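You operate a simulated robot arm through the tools that you are given. There is no shell and no other tool. Be economical: measure what you need, move in short steps, check, and stop when the job is done.

You are at the controls of a simulated two-armed robot. One attempt, no reset.

Task
Pick up the orange-handled roller with one hand, pass it to the other hand and put it on the top of the yellow-legged bench.

It is judged by the outcome, as a careful person would: the job done as asked, and still so three seconds after it is handed in. It fails if anything else is knocked over, pushed out of place, dropped, spilled or broken.

Robot
Two 7-joint arms with two-finger parallel grippers on one trunk, on a base that drives. Base frame: it is fixed to the floor where the robot stands at the start and does not move with it; the origin is under the middle of the robot, x ahead of it, y to its left, z up. Readings come in m, rad, newtons and seconds.
The left shoulder is at the start at [0.07, 0.13, 1.187], the right one opposite. With the tool pointing down near the work surface each hand reaches from about 0.2 to 0.52 m from the robot's upright axis, wherever it stands, measured 20 degrees to its own side. Places, roughly: top of the yellow-legged bench [0.8, 3.1, 0.8]. Payload 1.57 kg a hand.
The TCP of each hand is the grasp point between the finger pads, 0.03 m short of the fingertips. In the tool frame z runs along the fingers and y along their closing line. The gripper opens to 0.08 m. The fingers are 0.017 m wide and 0.012 m thick; the gripper's body (0.04 by 0.082 m) begins 0.08 m behind the TCP.
Orientation is told as [roll, pitch, yaw] about the base's x, y, z axes, in that order, counted from this pose: with the fingers straight down and closing along the base's y, the tool's x points along the base's -x, its y along +y and its z along -z.

Tools
- The arms move only by the tool drive_tool. It takes "left_moves", "right_moves" or both (then of equal length, played together; a hand with none holds still); each is a list of rows, each a list of 7 numbers: the shift along the base's x, y, z in mm, then the turn, a rotation vector about the base's x, y, z in rad, then the finger opening in mm, from 0 to 80. In form: [[dx, dy, dz, ax, ay, az, jaw], ...]. A call has 1 to 20 rows; each row shifts and turns the commanded pose from where the row before left it. Each row takes 0.2 s and may step no farther than 0.05 m and 0.15 rad from the row before; otherwise, or with a gripper value out of range, the whole call is refused. Where a pose cannot be reached the arm comes as near as it can. A force on the tool above 40 N (or 10 N above the force at the start of the call, whichever is more), or a blocked arm, ends the call early, and 0.2 s more pass. Each finger travels about 0.108 m/s and halts on what it meets, pressing with about 23 N; the grip force reading is that of the motor and also rises with nothing between the fingers. The clock runs only during rows and for 0.2 s after the last one: add rows that do not move to give the fingers time. The reply holds the time, the measured pose of the TCP, the force on the tool along the base axes, the opening and the grip force, in the units named above and with some noise, with the torque about the TCP (base axes, N m) and any sound that the robot's microphone picked up, and new pictures: "pictures" is both (left out), scene, wrist or none (wrist: the cameras of the hands that moved).
- Cameras (640 x 400 px; columns grow to the right, rows downward): "scene" is now at [0.1263, 0.0243, 1.408]; the picture's right is [0.38, -0.93, 0.00], its down [-0.63, -0.26, -0.73] and it looks along [0.68, 0.28, -0.68] (base axes); focal length 294 px, centre (320, 200). "left" rides on the left gripper at [0.072, 0.007, -0.122] in its tool frame; the picture's right is [-0.09, 1.00, 0.00], its down [-0.84, -0.08, -0.54] and it looks along [-0.54, -0.05, 0.84] (tool axes); focal length 238 px, centre (320, 200). "right" rides on the right gripper at [0.072, -0.007, -0.122] in its tool frame; the picture's right is [0.09, 1.00, 0.00], its down [-0.84, 0.08, -0.54] and it looks along [-0.54, 0.05, 0.84] (tool axes); focal length 238 px, centre (320, 200). There is no depth. A picture from a camera that has moved, and an enlarged one, comes with that camera's place and axes in the base frame and with its lens. The place of the scene camera against the robot may be out by one fixed shift of up to 0.012 m in any direction.
- lift_body(by): slides the trunk up (or, below 0, down) by that many m; the arms and the scene camera ride with it, the base frame stays. It gives what a move gives, with no picture.
- steer(legs): drives the robot by 1 to 6 legs, each [ahead, left, turn to the left] in m, m and rad, along the robot's own axes; the way and the turn of a leg run together, so that a leg with both is an arc; at most 1.5 m and 3.142 rad a leg. The arms and the cameras ride along, it lands a little off, and it stops where it bumps. It gives what a move gives, and a new picture of the scene camera.
- head_to(pan, tilt): turns the head with the scene camera to pan (to the left, within 1.501 rad either way) and tilt (down, from -0.506 to 1.204), counted from straight ahead of the robot. It gives what a move gives, and a new picture of the scene camera.
- zoom(camera, box): a new picture of the part [left, top, right, bottom] of that camera's present view, enlarged. No time passes.
- finish_job(): hands the job in; it is judged then, once.

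Go step by step. Nothing tells you exact positions but the pictures and the camera data: compare them with the known pose of the tool, close in by small moves and look again before you grip or let go. The budget is 120 turns and 260 pictures, counting those below and the enlarged ones. Unless the task says otherwise, let go and move clear before handing in, and close with one line.

The tools are called after ">>>" by a JSON object that holds its "op" and its "data". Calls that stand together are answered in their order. drive_tool: Moves the arms, as the interface text tells. Its arguments: {"type":"object","properties":{"left_moves":{"type":"array","items":{"type":"array","items":{"type":"number"}}},"right_moves":{"type":"array","items":{"type":"array","items":{"type":"number"}}},"pictures":{"type":"string","enum":["both","scene","wrist","none"]}},"required":[]} The other tools are called the same way: lift_body (by) slides the trunk up or down; steer (legs) drives the base; head_to (pan, tilt) turns the head that bears the scene camera; zoom (camera, box) takes an enlarged picture of a part of a camera's view; finish_job () hands the job in.

At the start:

```text
time: 0.0
left_ee_pos: [0.266, 0.3137, 1.0927]
left_tool_rot: [0.0, -0.002, 0.004]
left_force: [-0.2, 0.0, 0.1]
left_moment: [0.02, 0.01, 0.02]
left_gripper_width: 0.0802
left_finger_force: 0.0
right_ee_pos: [0.3795, 0.0062, 1.0982]
right_tool_rot: [0.002, -0.003, -0.003]
right_force: [-0.2, -0.3, -0.1]
right_moment: [0.01, -0.01, -0.03]
right_gripper_width: 0.0799
right_finger_force: 0.1
trunk travel left (down, up): [-0.825, 0.115]
robot x, y, heading: [-0.0006, 0.002, -0.001]
head pan, tilt: [0.389, 0.747]
```

scene: 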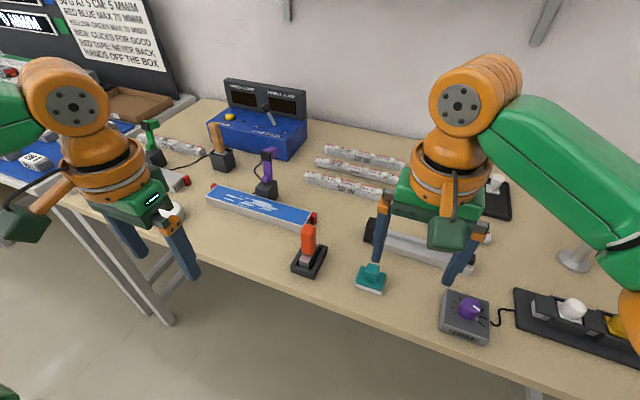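
right: 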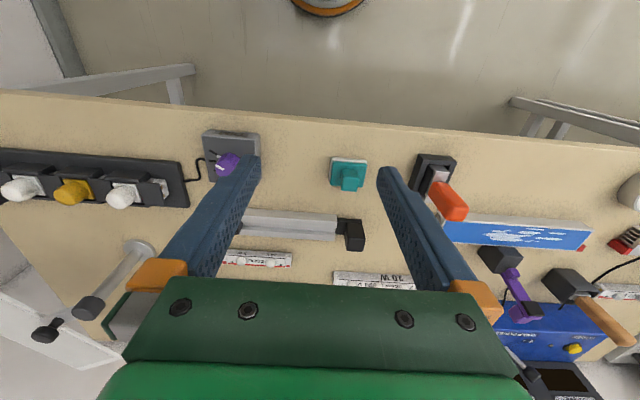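
left: 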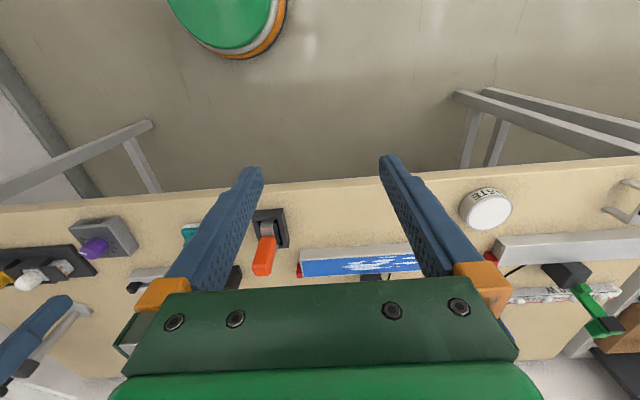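

I see several upright-handled things on the table (red-orange, tan-orange, purple, green). I'll enlarge the views to find out which is the roller.

>>> {"op": "zoom", "data": {"camera": "scene", "box": [130, 70, 350, 290]}}

>>> {"op": "zoom", "data": {"camera": "scene", "box": [0, 0, 200, 120]}}

>>> {"op": "zoom", "data": {"camera": "right", "box": [380, 130, 640, 370]}}

```text
1.82 times, centred on (240, 180) of scene
camera zoom: at [0.1263, 0.0243, 1.408], right [0.38, -0.93, 0.0], down [-0.63, -0.26, -0.73], along [0.68, 0.28, -0.68], focal length 534 px, centre (466, 236)
```

zoom: 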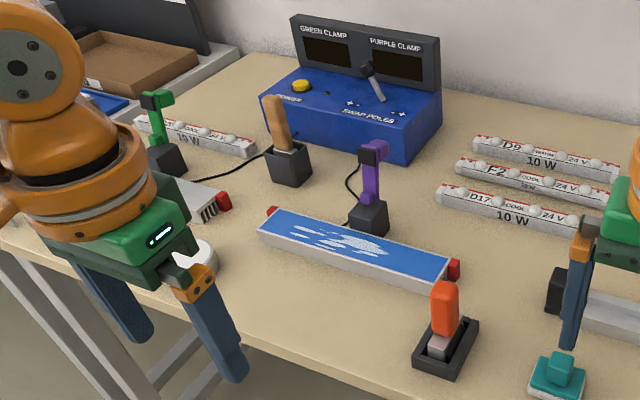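

```text
3.20 times, centred on (100, 60) of scene
camera zoom: at [0.1263, 0.0243, 1.408], right [0.38, -0.93, 0.0], down [-0.63, -0.26, -0.73], along [0.68, 0.28, -0.68], focal length 939 px, centre (1024, 648)
```

zoom: 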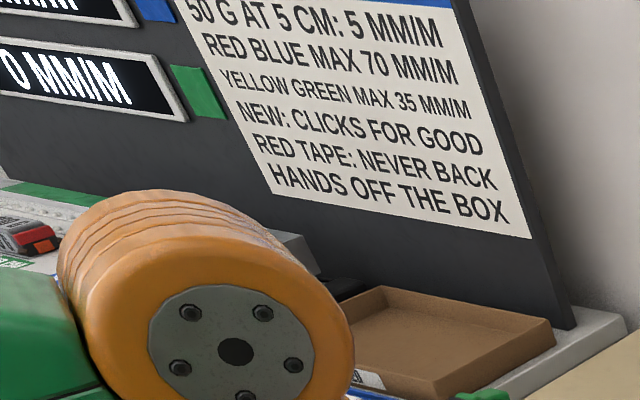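

```text
1.67 times, centred on (510, 250) of right
camera zoom: at [0.3065, -0.001, 1.2202], right [-0.09, 1.0, 0.0], down [0.84, 0.08, 0.54], along [0.54, 0.05, -0.84], focal length 397 px, centre (3, 117)
```

zoom: 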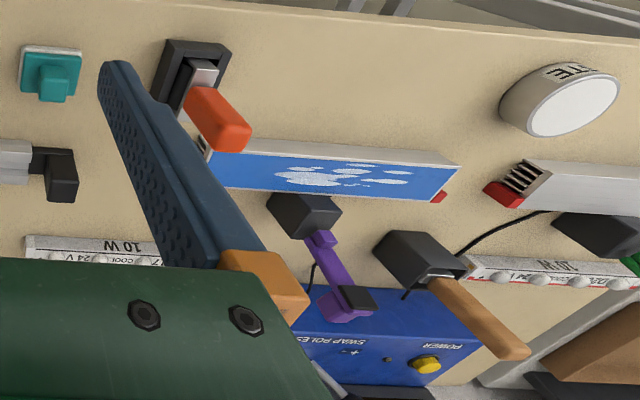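

The red-orange handle in the black tray appears to be the roller; I'll look closer at it and its holder from two cameras.

>>> {"op": "zoom", "data": {"camera": "scene", "box": [270, 200, 350, 290]}}

>>> {"op": "zoom", "data": {"camera": "left", "box": [220, 190, 320, 290]}}

>>> {"op": "zoom", "data": {"camera": "right", "box": [390, 140, 490, 240]}}

```text
4.44 times, centred on (310, 245) of scene
camera zoom: at [0.1263, 0.0243, 1.408], right [0.38, -0.93, 0.0], down [-0.63, -0.26, -0.73], along [0.68, 0.28, -0.68], focal length 1305 px, centre (364, 0)
```

zoom: 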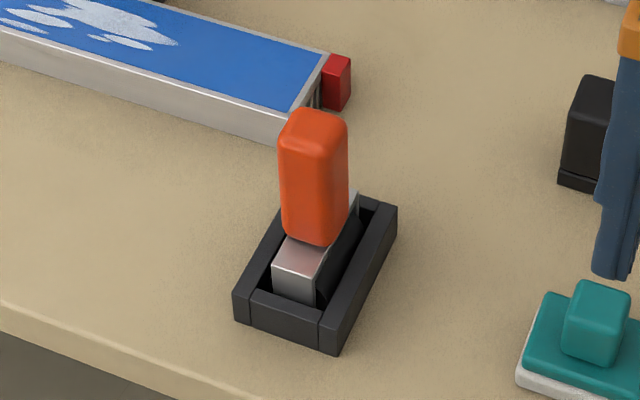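

```text
4.00 times, centred on (270, 240) of left
camera zoom: at [0.193, 0.3205, 1.2133], right [0.09, 1.0, 0.0], down [0.84, -0.07, 0.54], along [0.54, -0.05, -0.84], focal length 953 px, centre (520, 40)
```

zoom: 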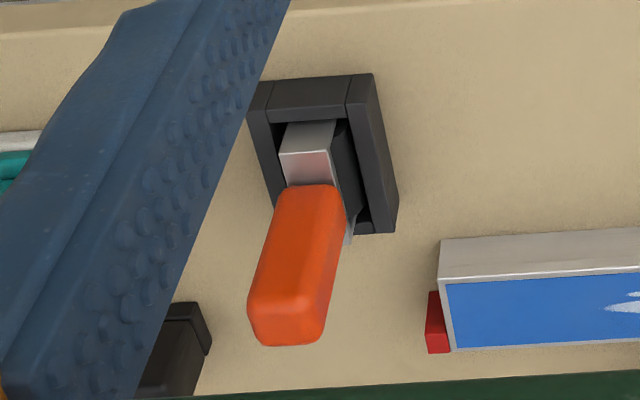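

```text
4.00 times, centred on (440, 190) of right
camera zoom: at [0.3065, -0.001, 1.2202], right [-0.09, 1.0, 0.0], down [0.84, 0.08, 0.54], along [0.54, 0.05, -0.84], focal length 953 px, centre (-160, 240)
```

zoom: 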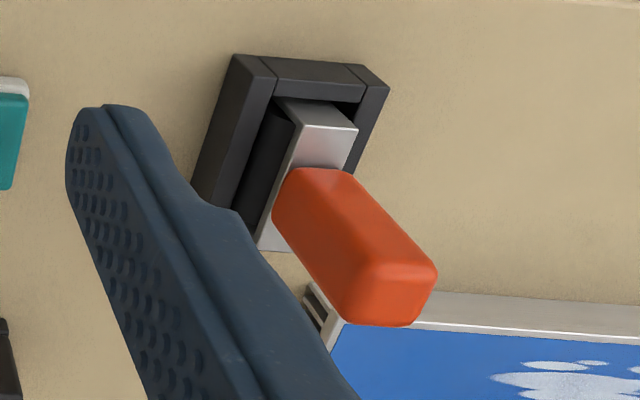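

The roller is at about (0.479, 0.203), with its handle top at z≈0.96, upright in its tray. Before picking, I'll look toward the bench to plan the drive.

>>> {"op": "head_to", "data": {"pan": 1.3, "tilt": 0.3}}

```text
time: 1.2
left_ee_pos: [0.2663, 0.314, 1.0931]
left_tool_rot: [0.001, -0.002, 0.003]
left_force: [0.8, 0.0, -0.3]
left_moment: [-0.04, 0.01, 0.0]
left_gripper_width: 0.08
left_finger_force: 0.1
right_ee_pos: [0.3801, 0.0071, 1.0988]
right_tool_rot: [0.002, -0.002, -0.003]
right_force: [0.2, 0.2, -0.1]
right_moment: [-0.02, -0.02, -0.02]
right_gripper_width: 0.0802
right_finger_force: 0.0
trunk travel left (down, up): [-0.825, 0.115]
robot x, y, heading: [0.0001, -0.0008, 0.003]
head pan, tilt: [1.3, 0.3]
camera scene: at [0.0746, 0.0828, 1.4481], right [0.96, -0.27, 0.0], down [-0.08, -0.29, -0.96], along [0.26, 0.92, -0.3], focal length 294 px, centre (320, 200)
```

scene: 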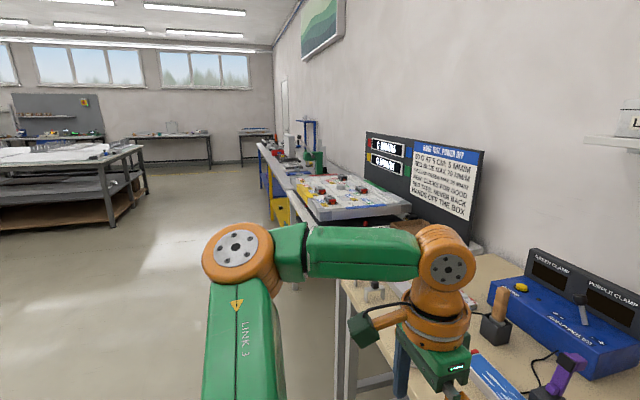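

>>> {"op": "zoom", "data": {"camera": "scene", "box": [240, 110, 420, 230]}}

```text
3.33 times, centred on (330, 170) of scene
camera zoom: at [0.0746, 0.0828, 1.4481], right [0.96, -0.27, 0.0], down [-0.08, -0.29, -0.96], along [0.26, 0.92, -0.3], focal length 979 px, centre (287, 300)
```

zoom: 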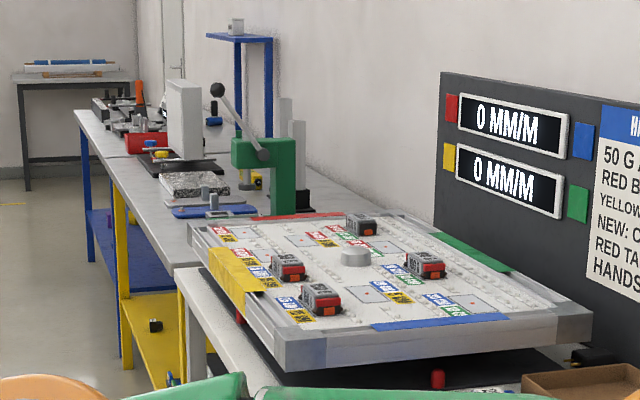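

The bench lies past the middle table, along the same wall. I'll look back at the roller and bring the left hand above its handle.

>>> {"op": "head_to", "data": {"pan": 0.389, "tilt": 0.8}}

>>> {"op": "drive_tool", "data": {"left_moves": [[35.5, -18.5, -7, 0, 0, 0, 70], [35.5, -18.5, -7, 0, 0, 0, 70], [35.5, -18.5, -7, 0, 0, 0, 70], [35.5, -18.5, -7, 0, 0, 0, 70], [35.5, -18.5, -7, 0, 0, 0, 70], [35.5, -18.5, -7, 0, 0, 0, 70], [0, 0, 0, 0, 0, 0, 70]]}}

```text
time: 2.4
left_ee_pos: [0.2652, 0.3134, 1.0928]
left_tool_rot: [0.001, -0.003, 0.003]
left_force: [-0.5, 0.4, 0.1]
left_moment: [-0.05, 0.01, -0.01]
left_gripper_width: 0.08
left_finger_force: 0.1
right_ee_pos: [0.3789, 0.0046, 1.0997]
right_tool_rot: [0.001, -0.002, -0.002]
right_force: [-0.1, 0.2, -0.4]
right_moment: [-0.03, 0.03, 0.04]
right_gripper_width: 0.0797
right_finger_force: 0.1
trunk travel left (down, up): [-0.825, 0.115]
robot x, y, heading: [-0.0022, -0.0032, -0.004]
head pan, tilt: [0.389, 0.799]
camera scene: at [0.1241, 0.0236, 1.4038], right [0.38, -0.92, 0.0], down [-0.66, -0.27, -0.7], along [0.65, 0.27, -0.72], focal length 294 px, centre (320, 200)
```

scene: 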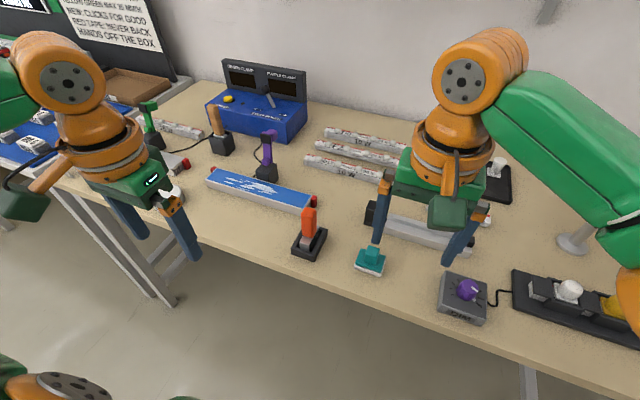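

```text
time: 4.0
left_ee_pos: [0.443, 0.2159, 1.0528]
left_tool_rot: [0.001, -0.004, 0.003]
left_force: [0.2, 0.7, 0.5]
left_moment: [0.01, -0.02, -0.02]
left_gripper_width: 0.0698
left_finger_force: 0.2
left hand out of reach, approached as far as the arm can: row 6
right_ee_pos: [0.379, 0.0061, 1.0992]
right_tool_rot: [0.001, -0.003, -0.002]
right_force: [-0.7, 0.9, 0.0]
right_moment: [-0.01, 0.03, 0.0]
right_gripper_width: 0.0799
right_finger_force: 0.1
trunk travel left (down, up): [-0.825, 0.115]
robot x, y, heading: [0.0003, 0.0002, 0.004]
head pan, tilt: [0.389, 0.799]
camera scene: at [0.1232, 0.0233, 1.4038], right [0.38, -0.93, 0.0], down [-0.66, -0.27, -0.7], along [0.65, 0.26, -0.72], focal length 294 px, centre (320, 200)
camera left: at [0.3698, 0.2229, 1.1731], right [0.09, 1.0, 0.0], down [0.83, -0.07, 0.55], along [0.54, -0.05, -0.84], focal length 238 px, centre (320, 200)
```

scene: 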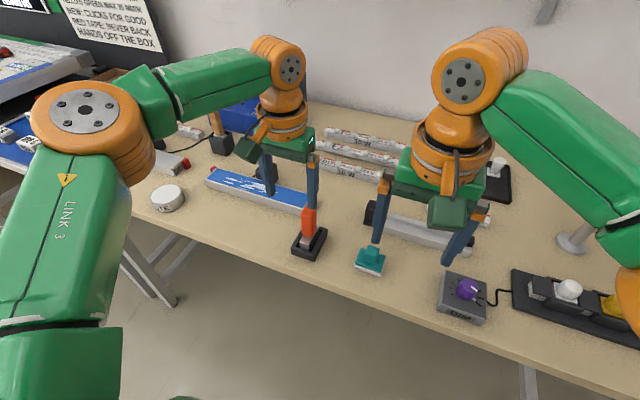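
left: 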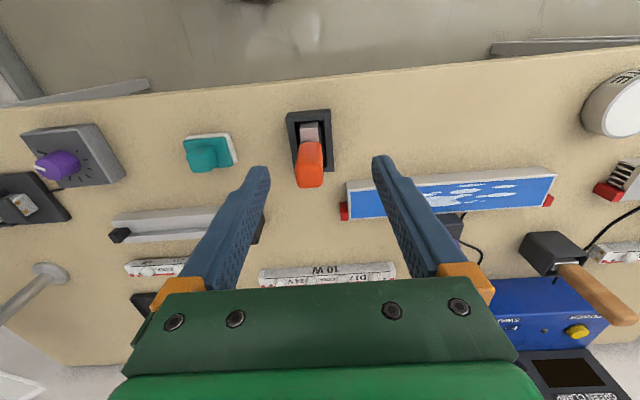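

The left hand stopped short of the roller at the edge of its reach, while the table edge is at x≈0.41. I'll check the space ahead of the base, then drive a few cm forward.

>>> {"op": "head_to", "data": {"pan": 0.2, "tilt": 1.2}}

```text
time: 4.9
left_ee_pos: [0.4426, 0.2162, 1.0519]
left_tool_rot: [0.001, -0.002, 0.004]
left_force: [-0.1, 0.9, -0.2]
left_moment: [-0.02, 0.0, -0.02]
left_gripper_width: 0.0699
left_finger_force: 0.1
right_ee_pos: [0.3792, 0.0052, 1.0986]
right_tool_rot: [0.003, 0.0, -0.003]
right_force: [0.3, 0.7, -0.5]
right_moment: [-0.01, -0.01, -0.01]
right_gripper_width: 0.0801
right_finger_force: 0.1
trunk travel left (down, up): [-0.825, 0.115]
robot x, y, heading: [0.0016, -0.0012, 0.002]
head pan, tilt: [0.201, 1.201]
camera scene: at [0.1046, 0.004, 1.3761], right [0.2, -0.98, 0.0], down [-0.91, -0.19, -0.36], along [0.36, 0.07, -0.93], focal length 294 px, centre (320, 200)
```

scene: 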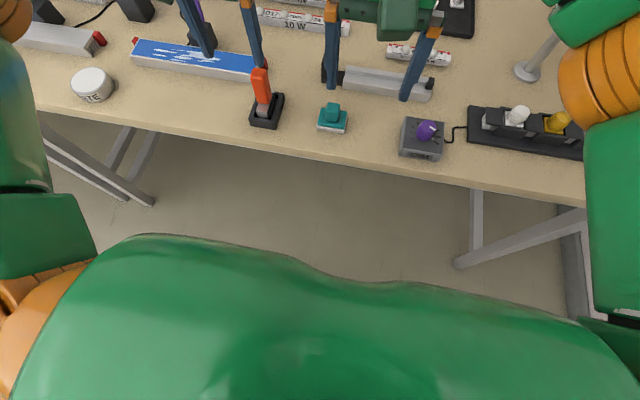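

There is ample clearance in front, so I'll drive 6 cm ahead (the fingertips clear the handle top).

>>> {"op": "steer", "data": {"legs": [[0.06, 0, 0]]}}

>>> {"op": "drive_tool", "data": {"left_moves": [[0, 0, 0, 0, 0, 0, 70]], "pictures": "wrist"}}

```text
time: 5.9
left_ee_pos: [0.4976, 0.2167, 1.055]
left_tool_rot: [0.001, -0.011, 0.004]
left_force: [-0.3, 0.5, 1.1]
left_moment: [0.02, 0.01, 0.01]
left_gripper_width: 0.0698
left_finger_force: 0.0
right_ee_pos: [0.4328, 0.0056, 1.1009]
right_tool_rot: [0.002, -0.009, -0.001]
right_force: [0.7, 0.3, 0.2]
right_moment: [-0.06, -0.05, -0.03]
right_gripper_width: 0.0797
right_finger_force: 0.0
trunk travel left (down, up): [-0.825, 0.115]
robot x, y, heading: [0.0624, -0.0001, 0.0]
head pan, tilt: [0.201, 1.201]
camera scene: at [0.1563, 0.0039, 1.3767], right [0.2, -0.98, 0.0], down [-0.91, -0.19, -0.37], along [0.36, 0.07, -0.93], focal length 294 px, centre (320, 200)
```

scene: 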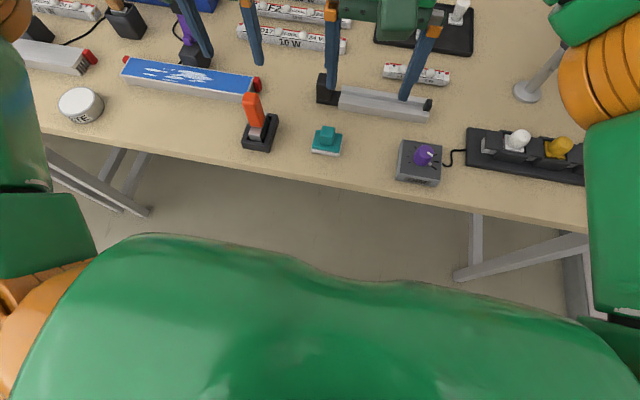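

```text
time: 6.3
left_ee_pos: [0.5044, 0.2172, 1.052]
left_tool_rot: [-0.002, -0.002, 0.003]
left_force: [0.3, 0.8, -1.3]
left_moment: [0.05, -0.01, -0.01]
left_gripper_width: 0.0699
left_finger_force: 0.0
right_ee_pos: [0.4395, 0.0072, 1.0983]
right_tool_rot: [0.003, 0.0, 0.0]
right_force: [-0.6, 0.4, -0.6]
right_moment: [0.0, -0.01, 0.0]
right_gripper_width: 0.0799
right_finger_force: 0.0
trunk travel left (down, up): [-0.825, 0.115]
robot x, y, heading: [0.0625, 0.0018, -0.003]
head pan, tilt: [0.201, 1.201]
camera left: at [0.4323, 0.2234, 1.1725], right [0.09, 1.0, 0.0], down [0.84, -0.07, 0.54], along [0.54, -0.05, -0.84], focal length 238 px, centre (320, 200)
```

left: 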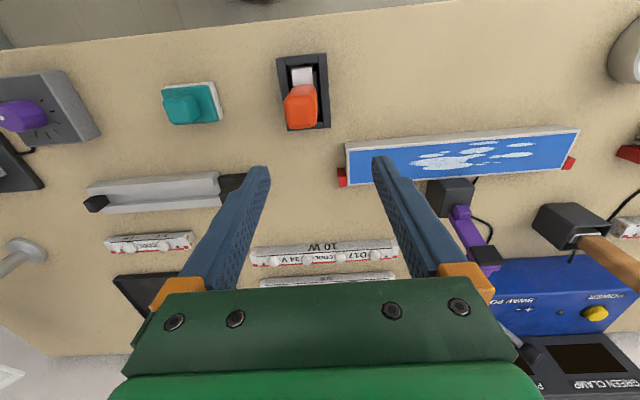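

The second fix of the handle is (0.476, 0.202), which agrees with the first. I'll centre over it, go partway down and look.

>>> {"op": "drive_tool", "data": {"left_moves": [[-27, -14, 0, 0, 0, 0, 70], [0, 0, -30, 0, 0, 0, 70], [0, 0, -20, 0, 0, 0, 70], [0, 0, 0, 0, 0, 0, 70]]}}

>>> {"op": "zoom", "data": {"camera": "left", "box": [220, 50, 420, 200]}}

```text
time: 7.3
left_ee_pos: [0.475, 0.2034, 1.0027]
left_tool_rot: [0.0, -0.003, 0.004]
left_force: [0.3, -0.3, 0.0]
left_moment: [0.01, 0.0, -0.01]
left_gripper_width: 0.0699
left_finger_force: 0.1
right_ee_pos: [0.4388, 0.0056, 1.099]
right_tool_rot: [0.001, -0.001, 0.001]
right_force: [0.3, 1.0, 0.2]
right_moment: [0.03, 0.01, -0.04]
right_gripper_width: 0.08
right_finger_force: 0.0
trunk travel left (down, up): [-0.825, 0.115]
robot x, y, heading: [0.0636, 0.0012, 0.002]
head pan, tilt: [0.201, 1.201]
camera scene: at [0.1645, 0.0039, 1.3761], right [0.2, -0.98, 0.0], down [-0.91, -0.19, -0.36], along [0.36, 0.07, -0.93], focal length 294 px, centre (320, 200)
camera left: at [0.403, 0.2089, 1.1239], right [0.09, 1.0, 0.0], down [0.84, -0.07, 0.55], along [0.54, -0.05, -0.84], focal length 238 px, centre (320, 200)
```

scene: 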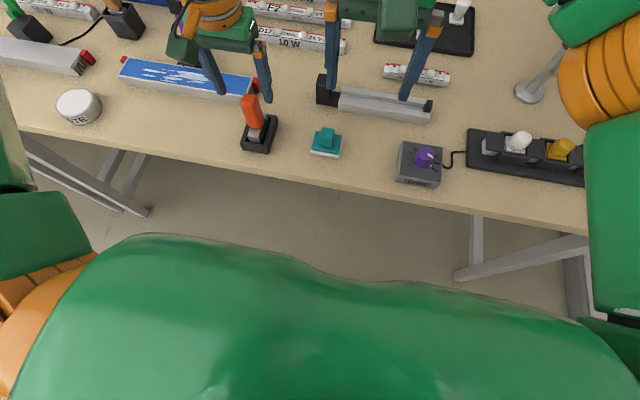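
left: 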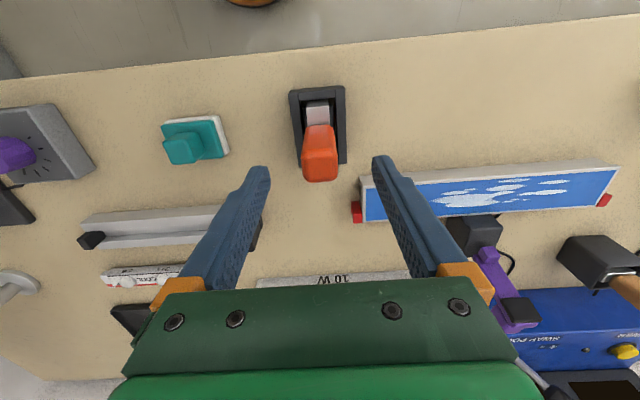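

```text
2.67 times, centred on (320, 125) of left
camera zoom: at [0.403, 0.2089, 1.1239], right [0.09, 1.0, 0.0], down [0.84, -0.07, 0.55], along [0.54, -0.05, -0.84], focal length 636 px, centre (320, 400)
```

zoom: 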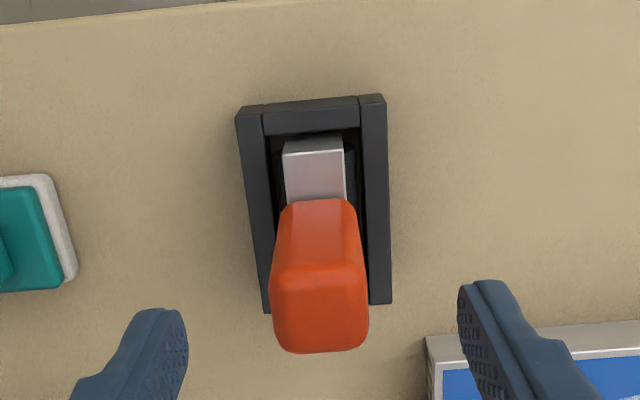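

The handle centre is at x≈0.480, y≈0.202, spanning z≈0.88–0.96. I'll descend to TCP z≈0.95 and close on its upper half.

>>> {"op": "drive_tool", "data": {"left_moves": [[5, -2, -20, 0, 0, 0, 70], [0, 0, -20, 0, 0, 0, 70], [0, 0, -13, 0, 0, 0, 70], [0, 0, 0, 0, 0, 0, 70]]}}

```text
time: 8.3
left_ee_pos: [0.4755, 0.2022, 0.9523]
left_tool_rot: [-0.001, -0.007, 0.004]
left_force: [0.3, -0.1, -0.2]
left_moment: [-0.02, 0.0, -0.01]
left_gripper_width: 0.07
left_finger_force: 0.0
left hand out of reach, approached as far as the arm can: row 3
right_ee_pos: [0.439, 0.0052, 1.0992]
right_tool_rot: [0.002, -0.002, 0.001]
right_force: [0.2, 0.4, 0.5]
right_moment: [-0.03, -0.02, -0.01]
right_gripper_width: 0.0802
right_finger_force: 0.0
trunk travel left (down, up): [-0.825, 0.115]
robot x, y, heading: [0.0607, 0.0003, 0.007]
head pan, tilt: [0.201, 1.201]
camera scene: at [0.165, 0.004, 1.376], right [0.2, -0.98, 0.0], down [-0.91, -0.19, -0.36], along [0.35, 0.07, -0.93], focal length 294 px, centre (320, 200)
camera left: at [0.4029, 0.2091, 1.0734], right [0.09, 1.0, 0.0], down [0.83, -0.07, 0.55], along [0.54, -0.05, -0.84], focal length 238 px, centre (320, 200)
```

scene: 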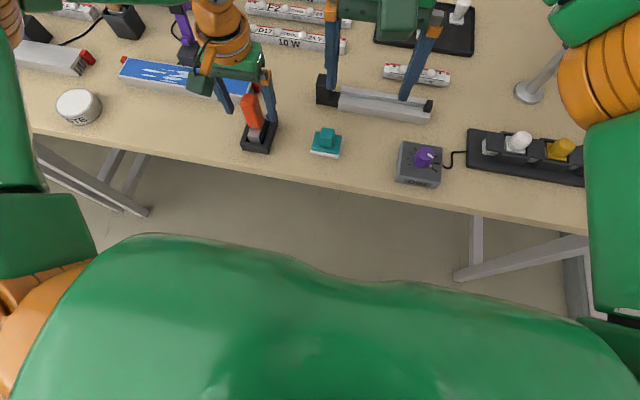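
left: 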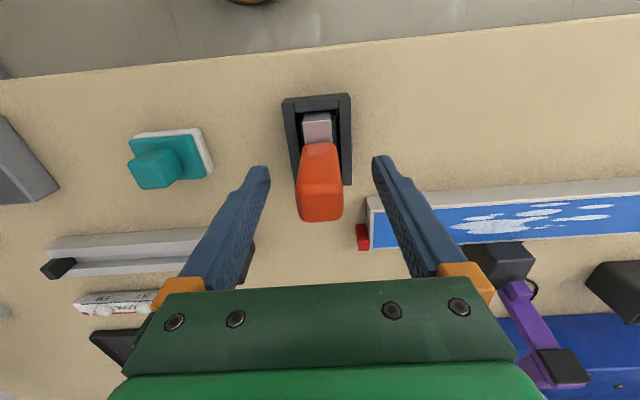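

The fingers straddle the handle, centred. Closing.

>>> {"op": "drive_tool", "data": {"left_moves": [[0, 0, 0, 0, 0, 0, 30], [0, 0, 0, 0, 0, 0, 10], [0, 0, 0, 0, 0, 0, 10], [0, 0, 0, 0, 0, 0, 10]], "pictures": "wrist"}}

```text
time: 9.3
left_ee_pos: [0.4749, 0.2021, 0.9535]
left_tool_rot: [-0.002, -0.005, 0.004]
left_force: [0.1, 0.6, -0.4]
left_moment: [-0.01, -0.03, -0.01]
left_gripper_width: 0.0277
left_finger_force: 22.6
right_ee_pos: [0.4391, 0.0057, 1.0987]
right_tool_rot: [0.002, -0.002, 0.001]
right_force: [0.1, 0.1, 0.1]
right_moment: [-0.02, 0.01, 0.0]
right_gripper_width: 0.0798
right_finger_force: 0.1
trunk travel left (down, up): [-0.825, 0.115]
robot x, y, heading: [0.0612, -0.0005, 0.001]
head pan, tilt: [0.201, 1.201]
camera left: at [0.4029, 0.209, 1.0736], right [0.09, 1.0, 0.0], down [0.83, -0.07, 0.55], along [0.54, -0.05, -0.84], focal length 238 px, centre (320, 200)
```

left: 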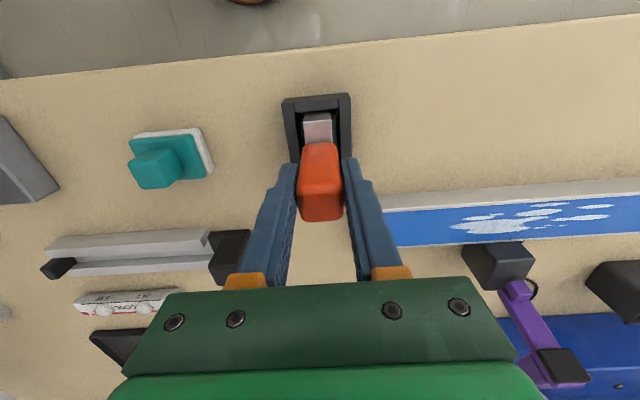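

Gripped at 28 mm. Lifting straight up and checking that only the roller comes.

>>> {"op": "drive_tool", "data": {"left_moves": [[0, 0, 10, 0, 0, 0, 5], [0, 0, 15, 0, 0, 0, 5], [0, 0, 20, 0, 0, 0, 5], [0, 0, 25, 0, 0, 0, 5], [0, 0, 30, 0, 0, 0, 5], [0, 0, 30, 0, 0, 0, 5]]}}

```text
time: 10.7
left_ee_pos: [0.4745, 0.2054, 1.0832]
left_tool_rot: [0.001, -0.002, 0.003]
left_force: [0.0, -0.4, -1.8]
left_moment: [0.01, 0.02, -0.01]
left_gripper_width: 0.0278
left_finger_force: 23.0
right_ee_pos: [0.4385, 0.0054, 1.0995]
right_tool_rot: [0.003, 0.0, 0.0]
right_force: [-1.2, -0.4, 0.1]
right_moment: [0.04, 0.0, -0.02]
right_gripper_width: 0.0798
right_finger_force: 0.0
trunk travel left (down, up): [-0.825, 0.115]
robot x, y, heading: [0.0608, 0.0035, 0.003]
head pan, tilt: [0.201, 1.201]
camera scene: at [0.1648, 0.004, 1.376], right [0.2, -0.98, 0.0], down [-0.91, -0.19, -0.36], along [0.35, 0.07, -0.93], focal length 294 px, centre (320, 200)
camera left: at [0.4018, 0.2119, 1.2032], right [0.09, 1.0, 0.0], down [0.84, -0.07, 0.54], along [0.54, -0.05, -0.84], focal length 238 px, centre (320, 200)
```

scene: 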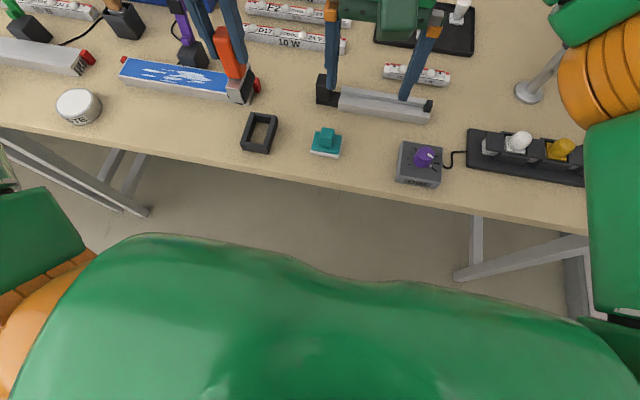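
left: 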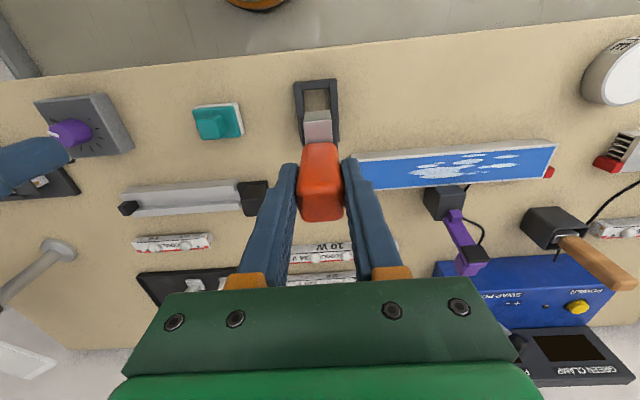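

The roller is free and the tray stayed in place. I'll back off the table for open space for the handover.

>>> {"op": "steer", "data": {"legs": [[-0.4, 0, 0]]}}

>>> {"op": "head_to", "data": {"pan": 0.1, "tilt": 0.75}}

```text
time: 13.1
left_ee_pos: [0.0888, 0.2073, 1.0825]
left_tool_rot: [-0.001, -0.002, 0.012]
left_force: [0.0, -0.3, -0.9]
left_moment: [0.01, 0.0, -0.04]
left_gripper_width: 0.0279
left_finger_force: 23.5
right_ee_pos: [0.0559, 0.0073, 1.0976]
right_tool_rot: [0.002, 0.0, 0.007]
right_force: [0.8, -0.2, -0.4]
right_moment: [-0.04, -0.01, 0.02]
right_gripper_width: 0.0799
right_finger_force: 0.0
trunk travel left (down, up): [-0.825, 0.115]
robot x, y, heading: [-0.326, -0.0012, 0.01]
head pan, tilt: [0.201, 1.201]
camera scene: at [-0.2177, 0.0034, 1.3758], right [0.21, -0.98, 0.0], down [-0.91, -0.19, -0.36], along [0.35, 0.07, -0.93], focal length 294 px, centre (320, 200)
```

scene: 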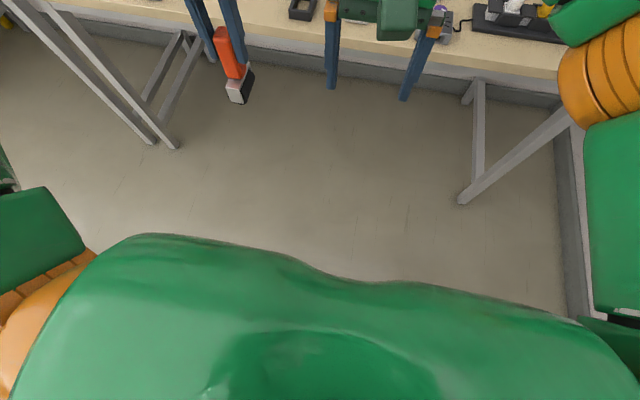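

```text
time: 14.0
left_ee_pos: [0.0897, 0.2069, 1.0817]
left_tool_rot: [0.0, -0.003, 0.011]
left_force: [0.2, 0.2, -1.4]
left_moment: [-0.01, 0.0, -0.03]
left_gripper_width: 0.0279
left_finger_force: 23.2
right_ee_pos: [0.0538, 0.0075, 1.099]
right_tool_rot: [0.0, -0.002, 0.007]
right_force: [-0.6, 0.5, 0.0]
right_moment: [-0.01, 0.0, -0.02]
right_gripper_width: 0.08
right_finger_force: 0.2
trunk travel left (down, up): [-0.825, 0.115]
robot x, y, heading: [-0.3254, -0.0025, 0.011]
head pan, tilt: [0.099, 0.75]
camera scene: at [-0.1928, 0.0006, 1.4077], right [0.11, -0.99, 0.0], down [-0.68, -0.07, -0.73], along [0.73, 0.08, -0.68], focal length 294 px, centre (320, 200)
```

scene: 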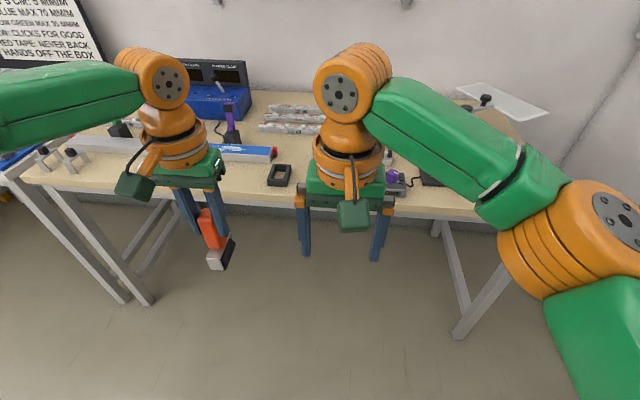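

The roller is held firmly in the left hand. I'll turn the right hand to point its fingers toward +y (closing along x), keeping it clear on the right.

>>> {"op": "drive_tool", "data": {"right_moves": [[0, -10, 0, 0.0863, 0.0863, -0.0863, 70], [0, -10, 0, 0.0863, 0.0863, -0.0863, 70], [0, -10, 0, 0.0863, 0.0863, -0.0863, 70], [0, -10, 0, 0.0863, 0.0863, -0.0863, 70], [0, -10, 0, 0.0863, 0.0863, -0.0863, 70], [0, -10, 0, 0.0863, 0.0863, -0.0863, 70], [0, -10, 0, 0.0863, 0.0863, -0.0863, 70], [0, 0, 0, 0.0863, 0.0863, -0.0863, 70], [0, 0, 0, 0.0863, 0.0863, -0.0863, 70], [0, 0, 0, 0.0863, 0.0863, -0.0863, 70], [0, 0, 0, 0.0863, 0.0863, -0.0863, 70], [0, 0, 0, 0.0863, 0.0863, -0.0863, 70], [0, 0, 0, 0.0863, 0.0863, -0.0863, 70], [0, 0, 0, 0.0863, 0.0863, -0.0863, 70], [0, 0, 0, 0, 0, 0, 70]]}}

```text
time: 17.2
left_ee_pos: [0.0875, 0.2075, 1.0817]
left_tool_rot: [-0.002, -0.005, 0.011]
left_force: [-0.6, 0.6, -1.3]
left_moment: [-0.02, 0.0, 0.02]
left_gripper_width: 0.0275
left_finger_force: 22.8
right_ee_pos: [0.0549, -0.0622, 1.0995]
right_tool_rot: [1.163, 1.563, -0.411]
right_force: [0.2, -0.5, 0.8]
right_moment: [-0.01, 0.01, 0.01]
right_gripper_width: 0.07
right_finger_force: 0.0
trunk travel left (down, up): [-0.825, 0.115]
robot x, y, heading: [-0.3264, -0.0017, 0.011]
head pan, tilt: [0.099, 0.75]
camera scene: at [-0.1921, 0.0007, 1.4077], right [0.11, -0.99, 0.0], down [-0.68, -0.07, -0.73], along [0.73, 0.08, -0.68], focal length 294 px, centre (320, 200)
camera right: at [0.0468, -0.1843, 1.1702], right [0.99, 0.0, 0.1], down [0.08, -0.55, -0.83], along [0.06, 0.84, -0.54], focal length 238 px, centre (320, 200)
```

scene: 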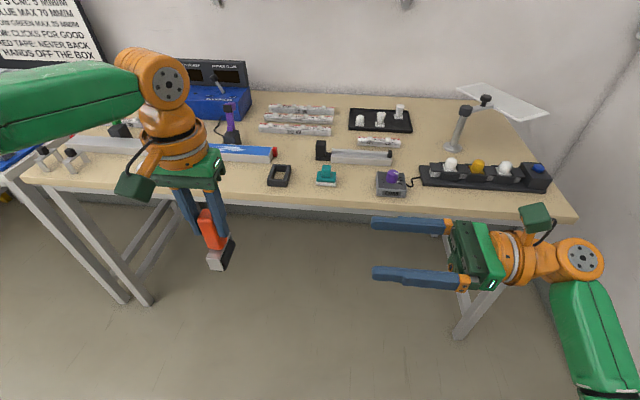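
right: 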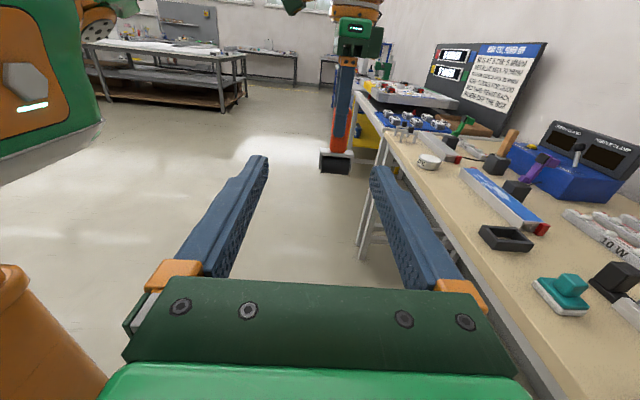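

The right hand is aligned as wanted. I'll bring it level with the handle's lower half (z≈1.03), still short of it, and look.

>>> {"op": "drive_tool", "data": {"right_moves": [[12, 5, -25, 0, 0, 0, 70], [13, 15, -25, 0, 0, 0, 70], [13, 30, -20, 0, 0, 0, 70], [0, 30, 0, 0, 0, 0, 70], [0, 20, 0, 0, 0, 0, 70], [0, 0, 0, 0, 0, 0, 70]]}}

>>> {"op": "zoom", "data": {"camera": "right", "box": [220, 20, 420, 200]}}

```text
time: 18.6
left_ee_pos: [0.089, 0.2066, 1.0822]
left_tool_rot: [0.0, -0.002, 0.013]
left_force: [0.1, 0.0, -1.7]
left_moment: [-0.02, 0.03, 0.02]
left_gripper_width: 0.0273
left_finger_force: 23.0
right_ee_pos: [0.0932, 0.0347, 1.0312]
right_tool_rot: [1.135, 1.56, -0.434]
right_force: [0.6, 0.3, 0.4]
right_moment: [-0.02, -0.04, 0.02]
right_gripper_width: 0.07
right_finger_force: 0.1
trunk travel left (down, up): [-0.825, 0.115]
robot x, y, heading: [-0.3266, -0.0018, 0.008]
head pan, tilt: [0.099, 0.75]
camera scene: at [-0.192, 0.0003, 1.4077], right [0.11, -0.99, 0.0], down [-0.68, -0.07, -0.73], along [0.73, 0.08, -0.68], focal length 294 px, centre (320, 200)
camera right: at [0.0862, -0.0865, 1.1031], right [0.99, 0.0, 0.1], down [0.08, -0.55, -0.83], along [0.05, 0.84, -0.54], focal length 238 px, centre (320, 200)
```

scene: 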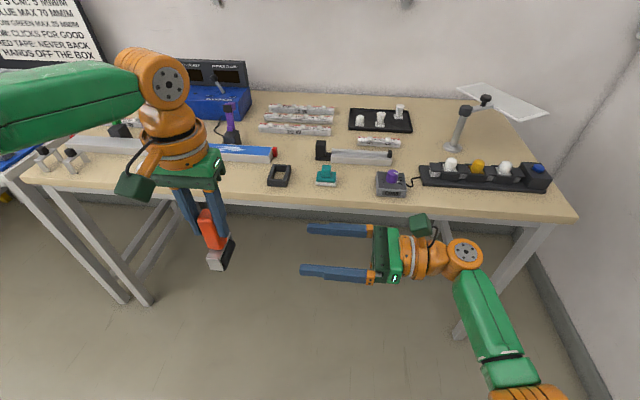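
right: 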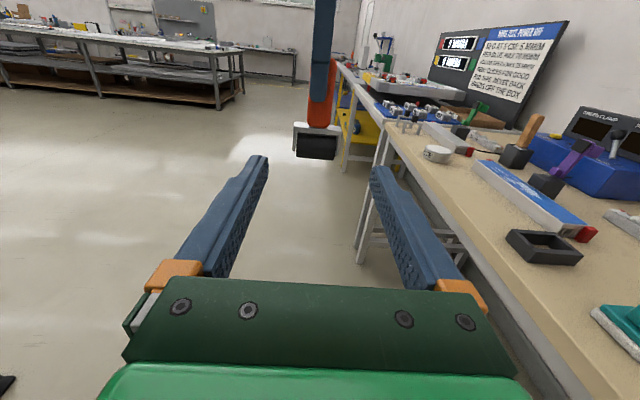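

```text
2.22 times, centred on (320, 110) of right
camera zoom: at [0.0862, -0.0865, 1.1031], right [0.99, 0.0, 0.1], down [0.08, -0.55, -0.83], along [0.05, 0.84, -0.54], focal length 530 px, centre (320, 400)
```

zoom: 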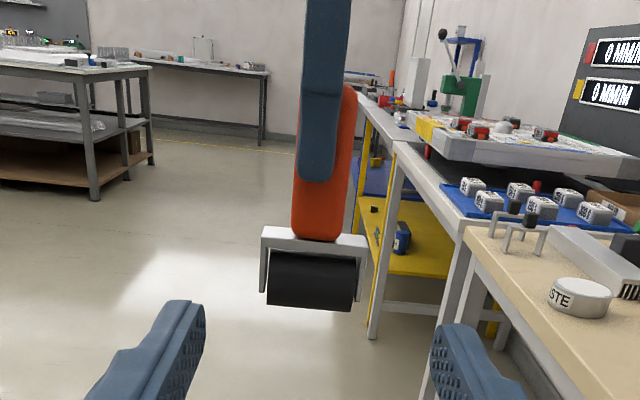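

Free handle below the left fingertips spans z≈1.023–1.052, so the right fingers should be centred at z≈1.038. I'll adjust and approach to just short of it.

>>> {"op": "drive_tool", "data": {"right_moves": [[1, 0, 7, 0, 0, 0, 70], [0, 40, 0, 0, 0, 0, 70], [0, 40, 0, 0, 0, 0, 70], [0, 10, 0, 0, 0, 0, 70], [0, 0, 0, 0, 0, 0, 70]]}}

>>> {"op": "zoom", "data": {"camera": "scene", "box": [160, 160, 300, 290]}}

```text
time: 19.8
left_ee_pos: [0.0879, 0.205, 1.0822]
left_tool_rot: [0.0, -0.004, 0.01]
left_force: [-0.8, -0.1, -1.4]
left_moment: [0.0, 0.0, -0.02]
left_gripper_width: 0.0279
left_finger_force: 23.1
right_ee_pos: [0.0944, 0.127, 1.0367]
right_tool_rot: [1.165, 1.56, -0.407]
right_force: [-1.0, 0.1, -0.1]
right_moment: [0.0, 0.01, 0.0]
right_gripper_width: 0.0701
right_finger_force: 0.1
trunk travel left (down, up): [-0.825, 0.115]
robot x, y, heading: [-0.3251, -0.0006, 0.007]
head pan, tilt: [0.099, 0.75]
camera scene: at [-0.1922, 0.0003, 1.4077], right [0.11, -0.99, 0.0], down [-0.68, -0.07, -0.73], along [0.73, 0.08, -0.68], focal length 294 px, centre (320, 200)
camera right: at [0.0868, 0.005, 1.1093], right [0.99, 0.0, 0.1], down [0.09, -0.55, -0.83], along [0.06, 0.84, -0.54], focal length 238 px, centre (320, 200)
```

scene: 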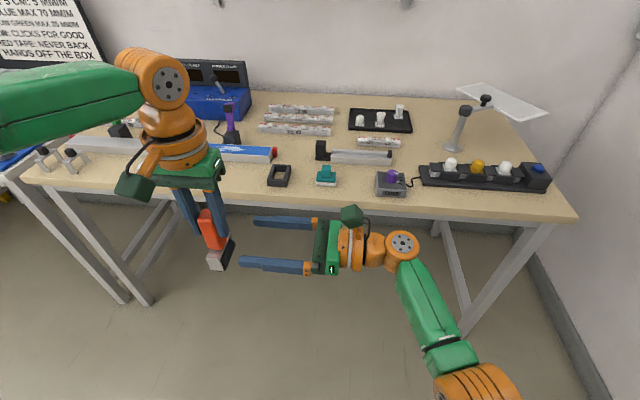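
right: 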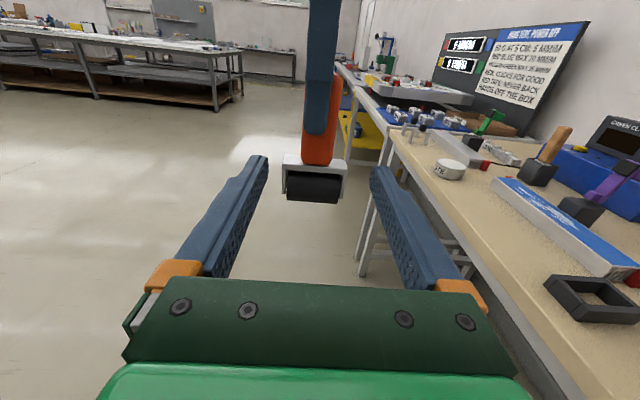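

```text
3.08 times, centred on (230, 225) of scene
camera zoom: at [-0.1922, 0.0003, 1.4077], right [0.11, -0.99, 0.0], down [-0.68, -0.07, -0.73], along [0.73, 0.08, -0.68], focal length 903 px, centre (597, 123)
```

zoom: 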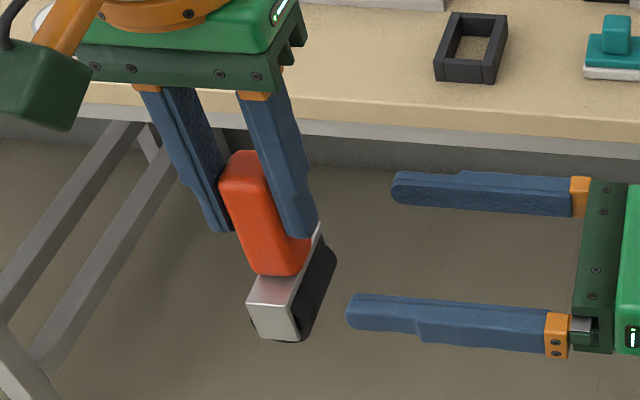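

Aligned in x; the gap centre measures z≈1.040. I'll raise the hand 3 mm and slide it in.

>>> {"op": "drive_tool", "data": {"right_moves": [[0, 0, 3, 0, 0, 0, 70], [0, 20, 0, 0, 0, 0, 70], [0, 20, 0, 0, 0, 0, 70], [0, 15, 0, 0, 0, 0, 70], [0, 10, 0, 0, 0, 0, 70], [0, 0, 0, 0, 0, 0, 70]]}}

>>> {"op": "zoom", "data": {"camera": "scene", "box": [160, 160, 300, 290]}}

>>> {"op": "zoom", "data": {"camera": "right", "box": [220, 50, 420, 250]}}

```text
time: 21.2
left_ee_pos: [0.0882, 0.2069, 1.0825]
left_tool_rot: [0.0, -0.004, 0.013]
left_force: [-0.2, 0.5, -1.3]
left_moment: [0.02, 0.01, 0.0]
left_gripper_width: 0.0273
left_finger_force: 23.7
right_ee_pos: [0.0935, 0.1934, 1.0383]
right_tool_rot: [1.152, 1.56, -0.419]
right_force: [0.9, -0.1, -0.4]
right_moment: [0.0, -0.01, -0.02]
right_gripper_width: 0.07
right_finger_force: 0.0
trunk travel left (down, up): [-0.825, 0.115]
robot x, y, heading: [-0.3276, -0.0037, 0.012]
head pan, tilt: [0.099, 0.75]
camera scene: at [-0.1923, 0.0006, 1.4077], right [0.11, -0.99, 0.0], down [-0.68, -0.07, -0.73], along [0.73, 0.08, -0.68], focal length 294 px, centre (320, 200)
camera right: at [0.0857, 0.0713, 1.1103], right [0.99, 0.0, 0.1], down [0.08, -0.55, -0.83], along [0.06, 0.84, -0.54], focal length 238 px, centre (320, 200)
```

scene: 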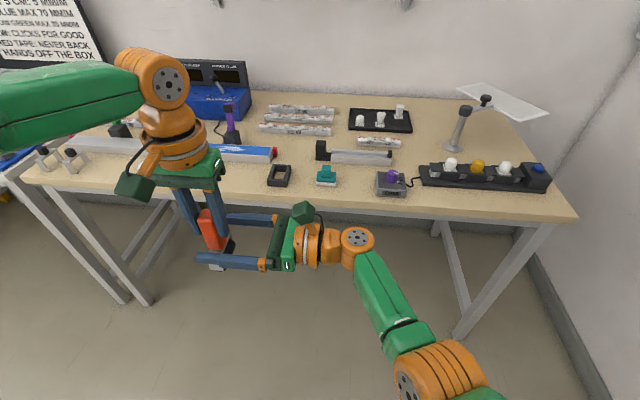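
right: 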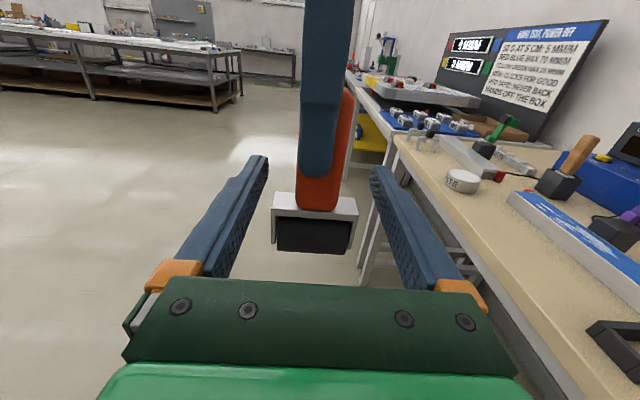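

```text
3.08 times, centred on (230, 225) of scene
camera zoom: at [-0.1923, 0.0006, 1.4077], right [0.11, -0.99, 0.0], down [-0.68, -0.07, -0.73], along [0.73, 0.08, -0.68], focal length 903 px, centre (597, 123)
```

zoom: 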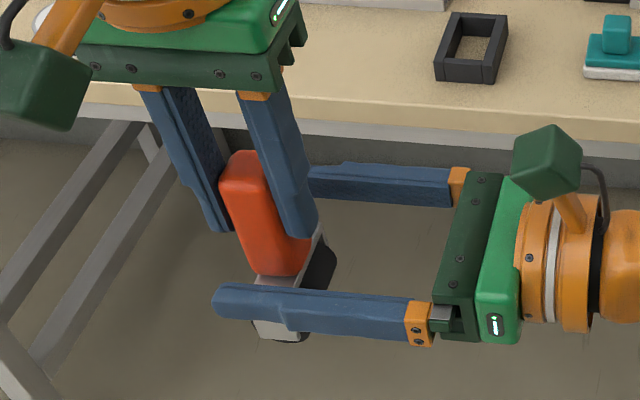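

```text
2.00 times, centred on (320, 150) of right
camera zoom: at [0.0857, 0.0713, 1.1103], right [0.99, 0.0, 0.1], down [0.08, -0.55, -0.83], along [0.06, 0.84, -0.54], focal length 477 px, centre (320, 300)
```

zoom: 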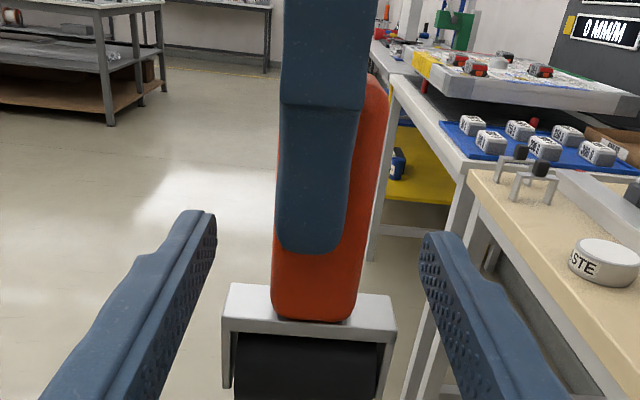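

The right fingers straddle the free part of the handle with clearance above and below. Closing the right hand.

>>> {"op": "drive_tool", "data": {"right_moves": [[0, 0, 0, 0, 0, 0, 45], [0, 0, 0, 0, 0, 0, 30], [0, 0, 0, 0, 0, 0, 10], [0, 0, 0, 0, 0, 0, 10]]}}

>>> {"op": "zoom", "data": {"camera": "right", "box": [220, 50, 420, 250]}}

```text
time: 22.2
left_ee_pos: [0.0892, 0.2067, 1.0819]
left_tool_rot: [0.001, -0.005, 0.013]
left_force: [10.6, 1.0, -4.3]
left_moment: [0.0, -0.57, -0.14]
left_gripper_width: 0.0276
left_finger_force: 23.1
right_ee_pos: [0.0926, 0.1924, 1.0389]
right_tool_rot: [1.164, 1.561, -0.405]
right_force: [-10.7, -2.1, 2.5]
right_moment: [0.11, 0.11, 0.31]
right_gripper_width: 0.0279
right_finger_force: 22.5
trunk travel left (down, up): [-0.825, 0.115]
robot x, y, heading: [-0.3273, -0.0057, 0.004]
head pan, tilt: [0.099, 0.75]
camera scene: at [-0.1922, 0.0007, 1.4077], right [0.11, -0.99, 0.0], down [-0.68, -0.07, -0.73], along [0.73, 0.08, -0.68], focal length 294 px, centre (320, 200)
camera right: at [0.0854, 0.0713, 1.1102], right [0.99, 0.0, 0.1], down [0.09, -0.55, -0.83], along [0.05, 0.84, -0.54], focal length 238 px, centre (320, 200)
```

scene: 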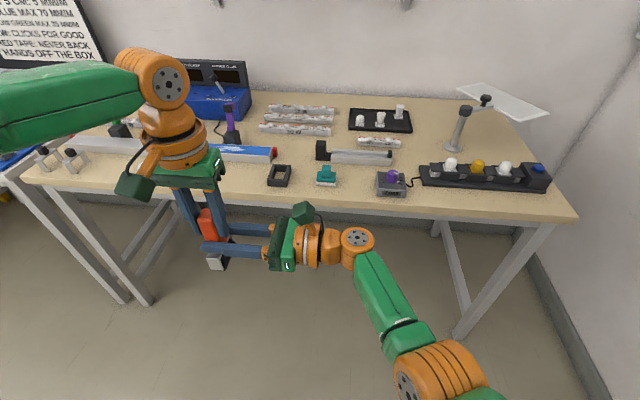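
right: 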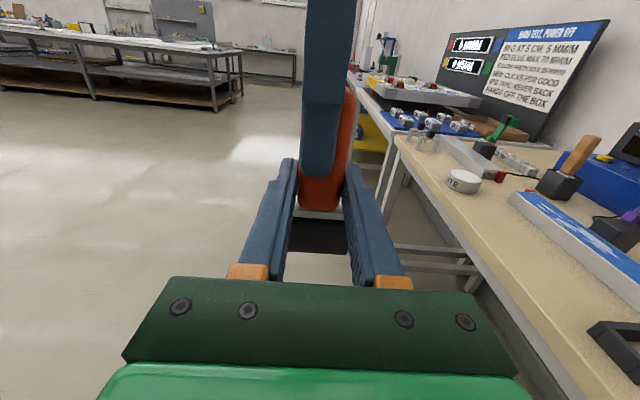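

```text
2.00 times, centred on (320, 150) of right
camera zoom: at [0.0854, 0.0713, 1.1102], right [0.99, 0.0, 0.1], down [0.09, -0.55, -0.83], along [0.05, 0.84, -0.54], focal length 477 px, centre (320, 300)
```

zoom: 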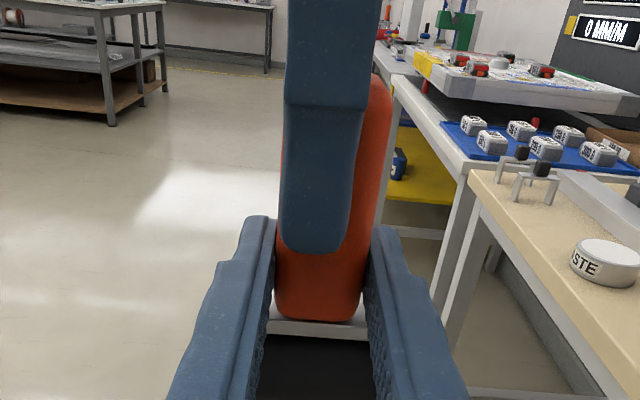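

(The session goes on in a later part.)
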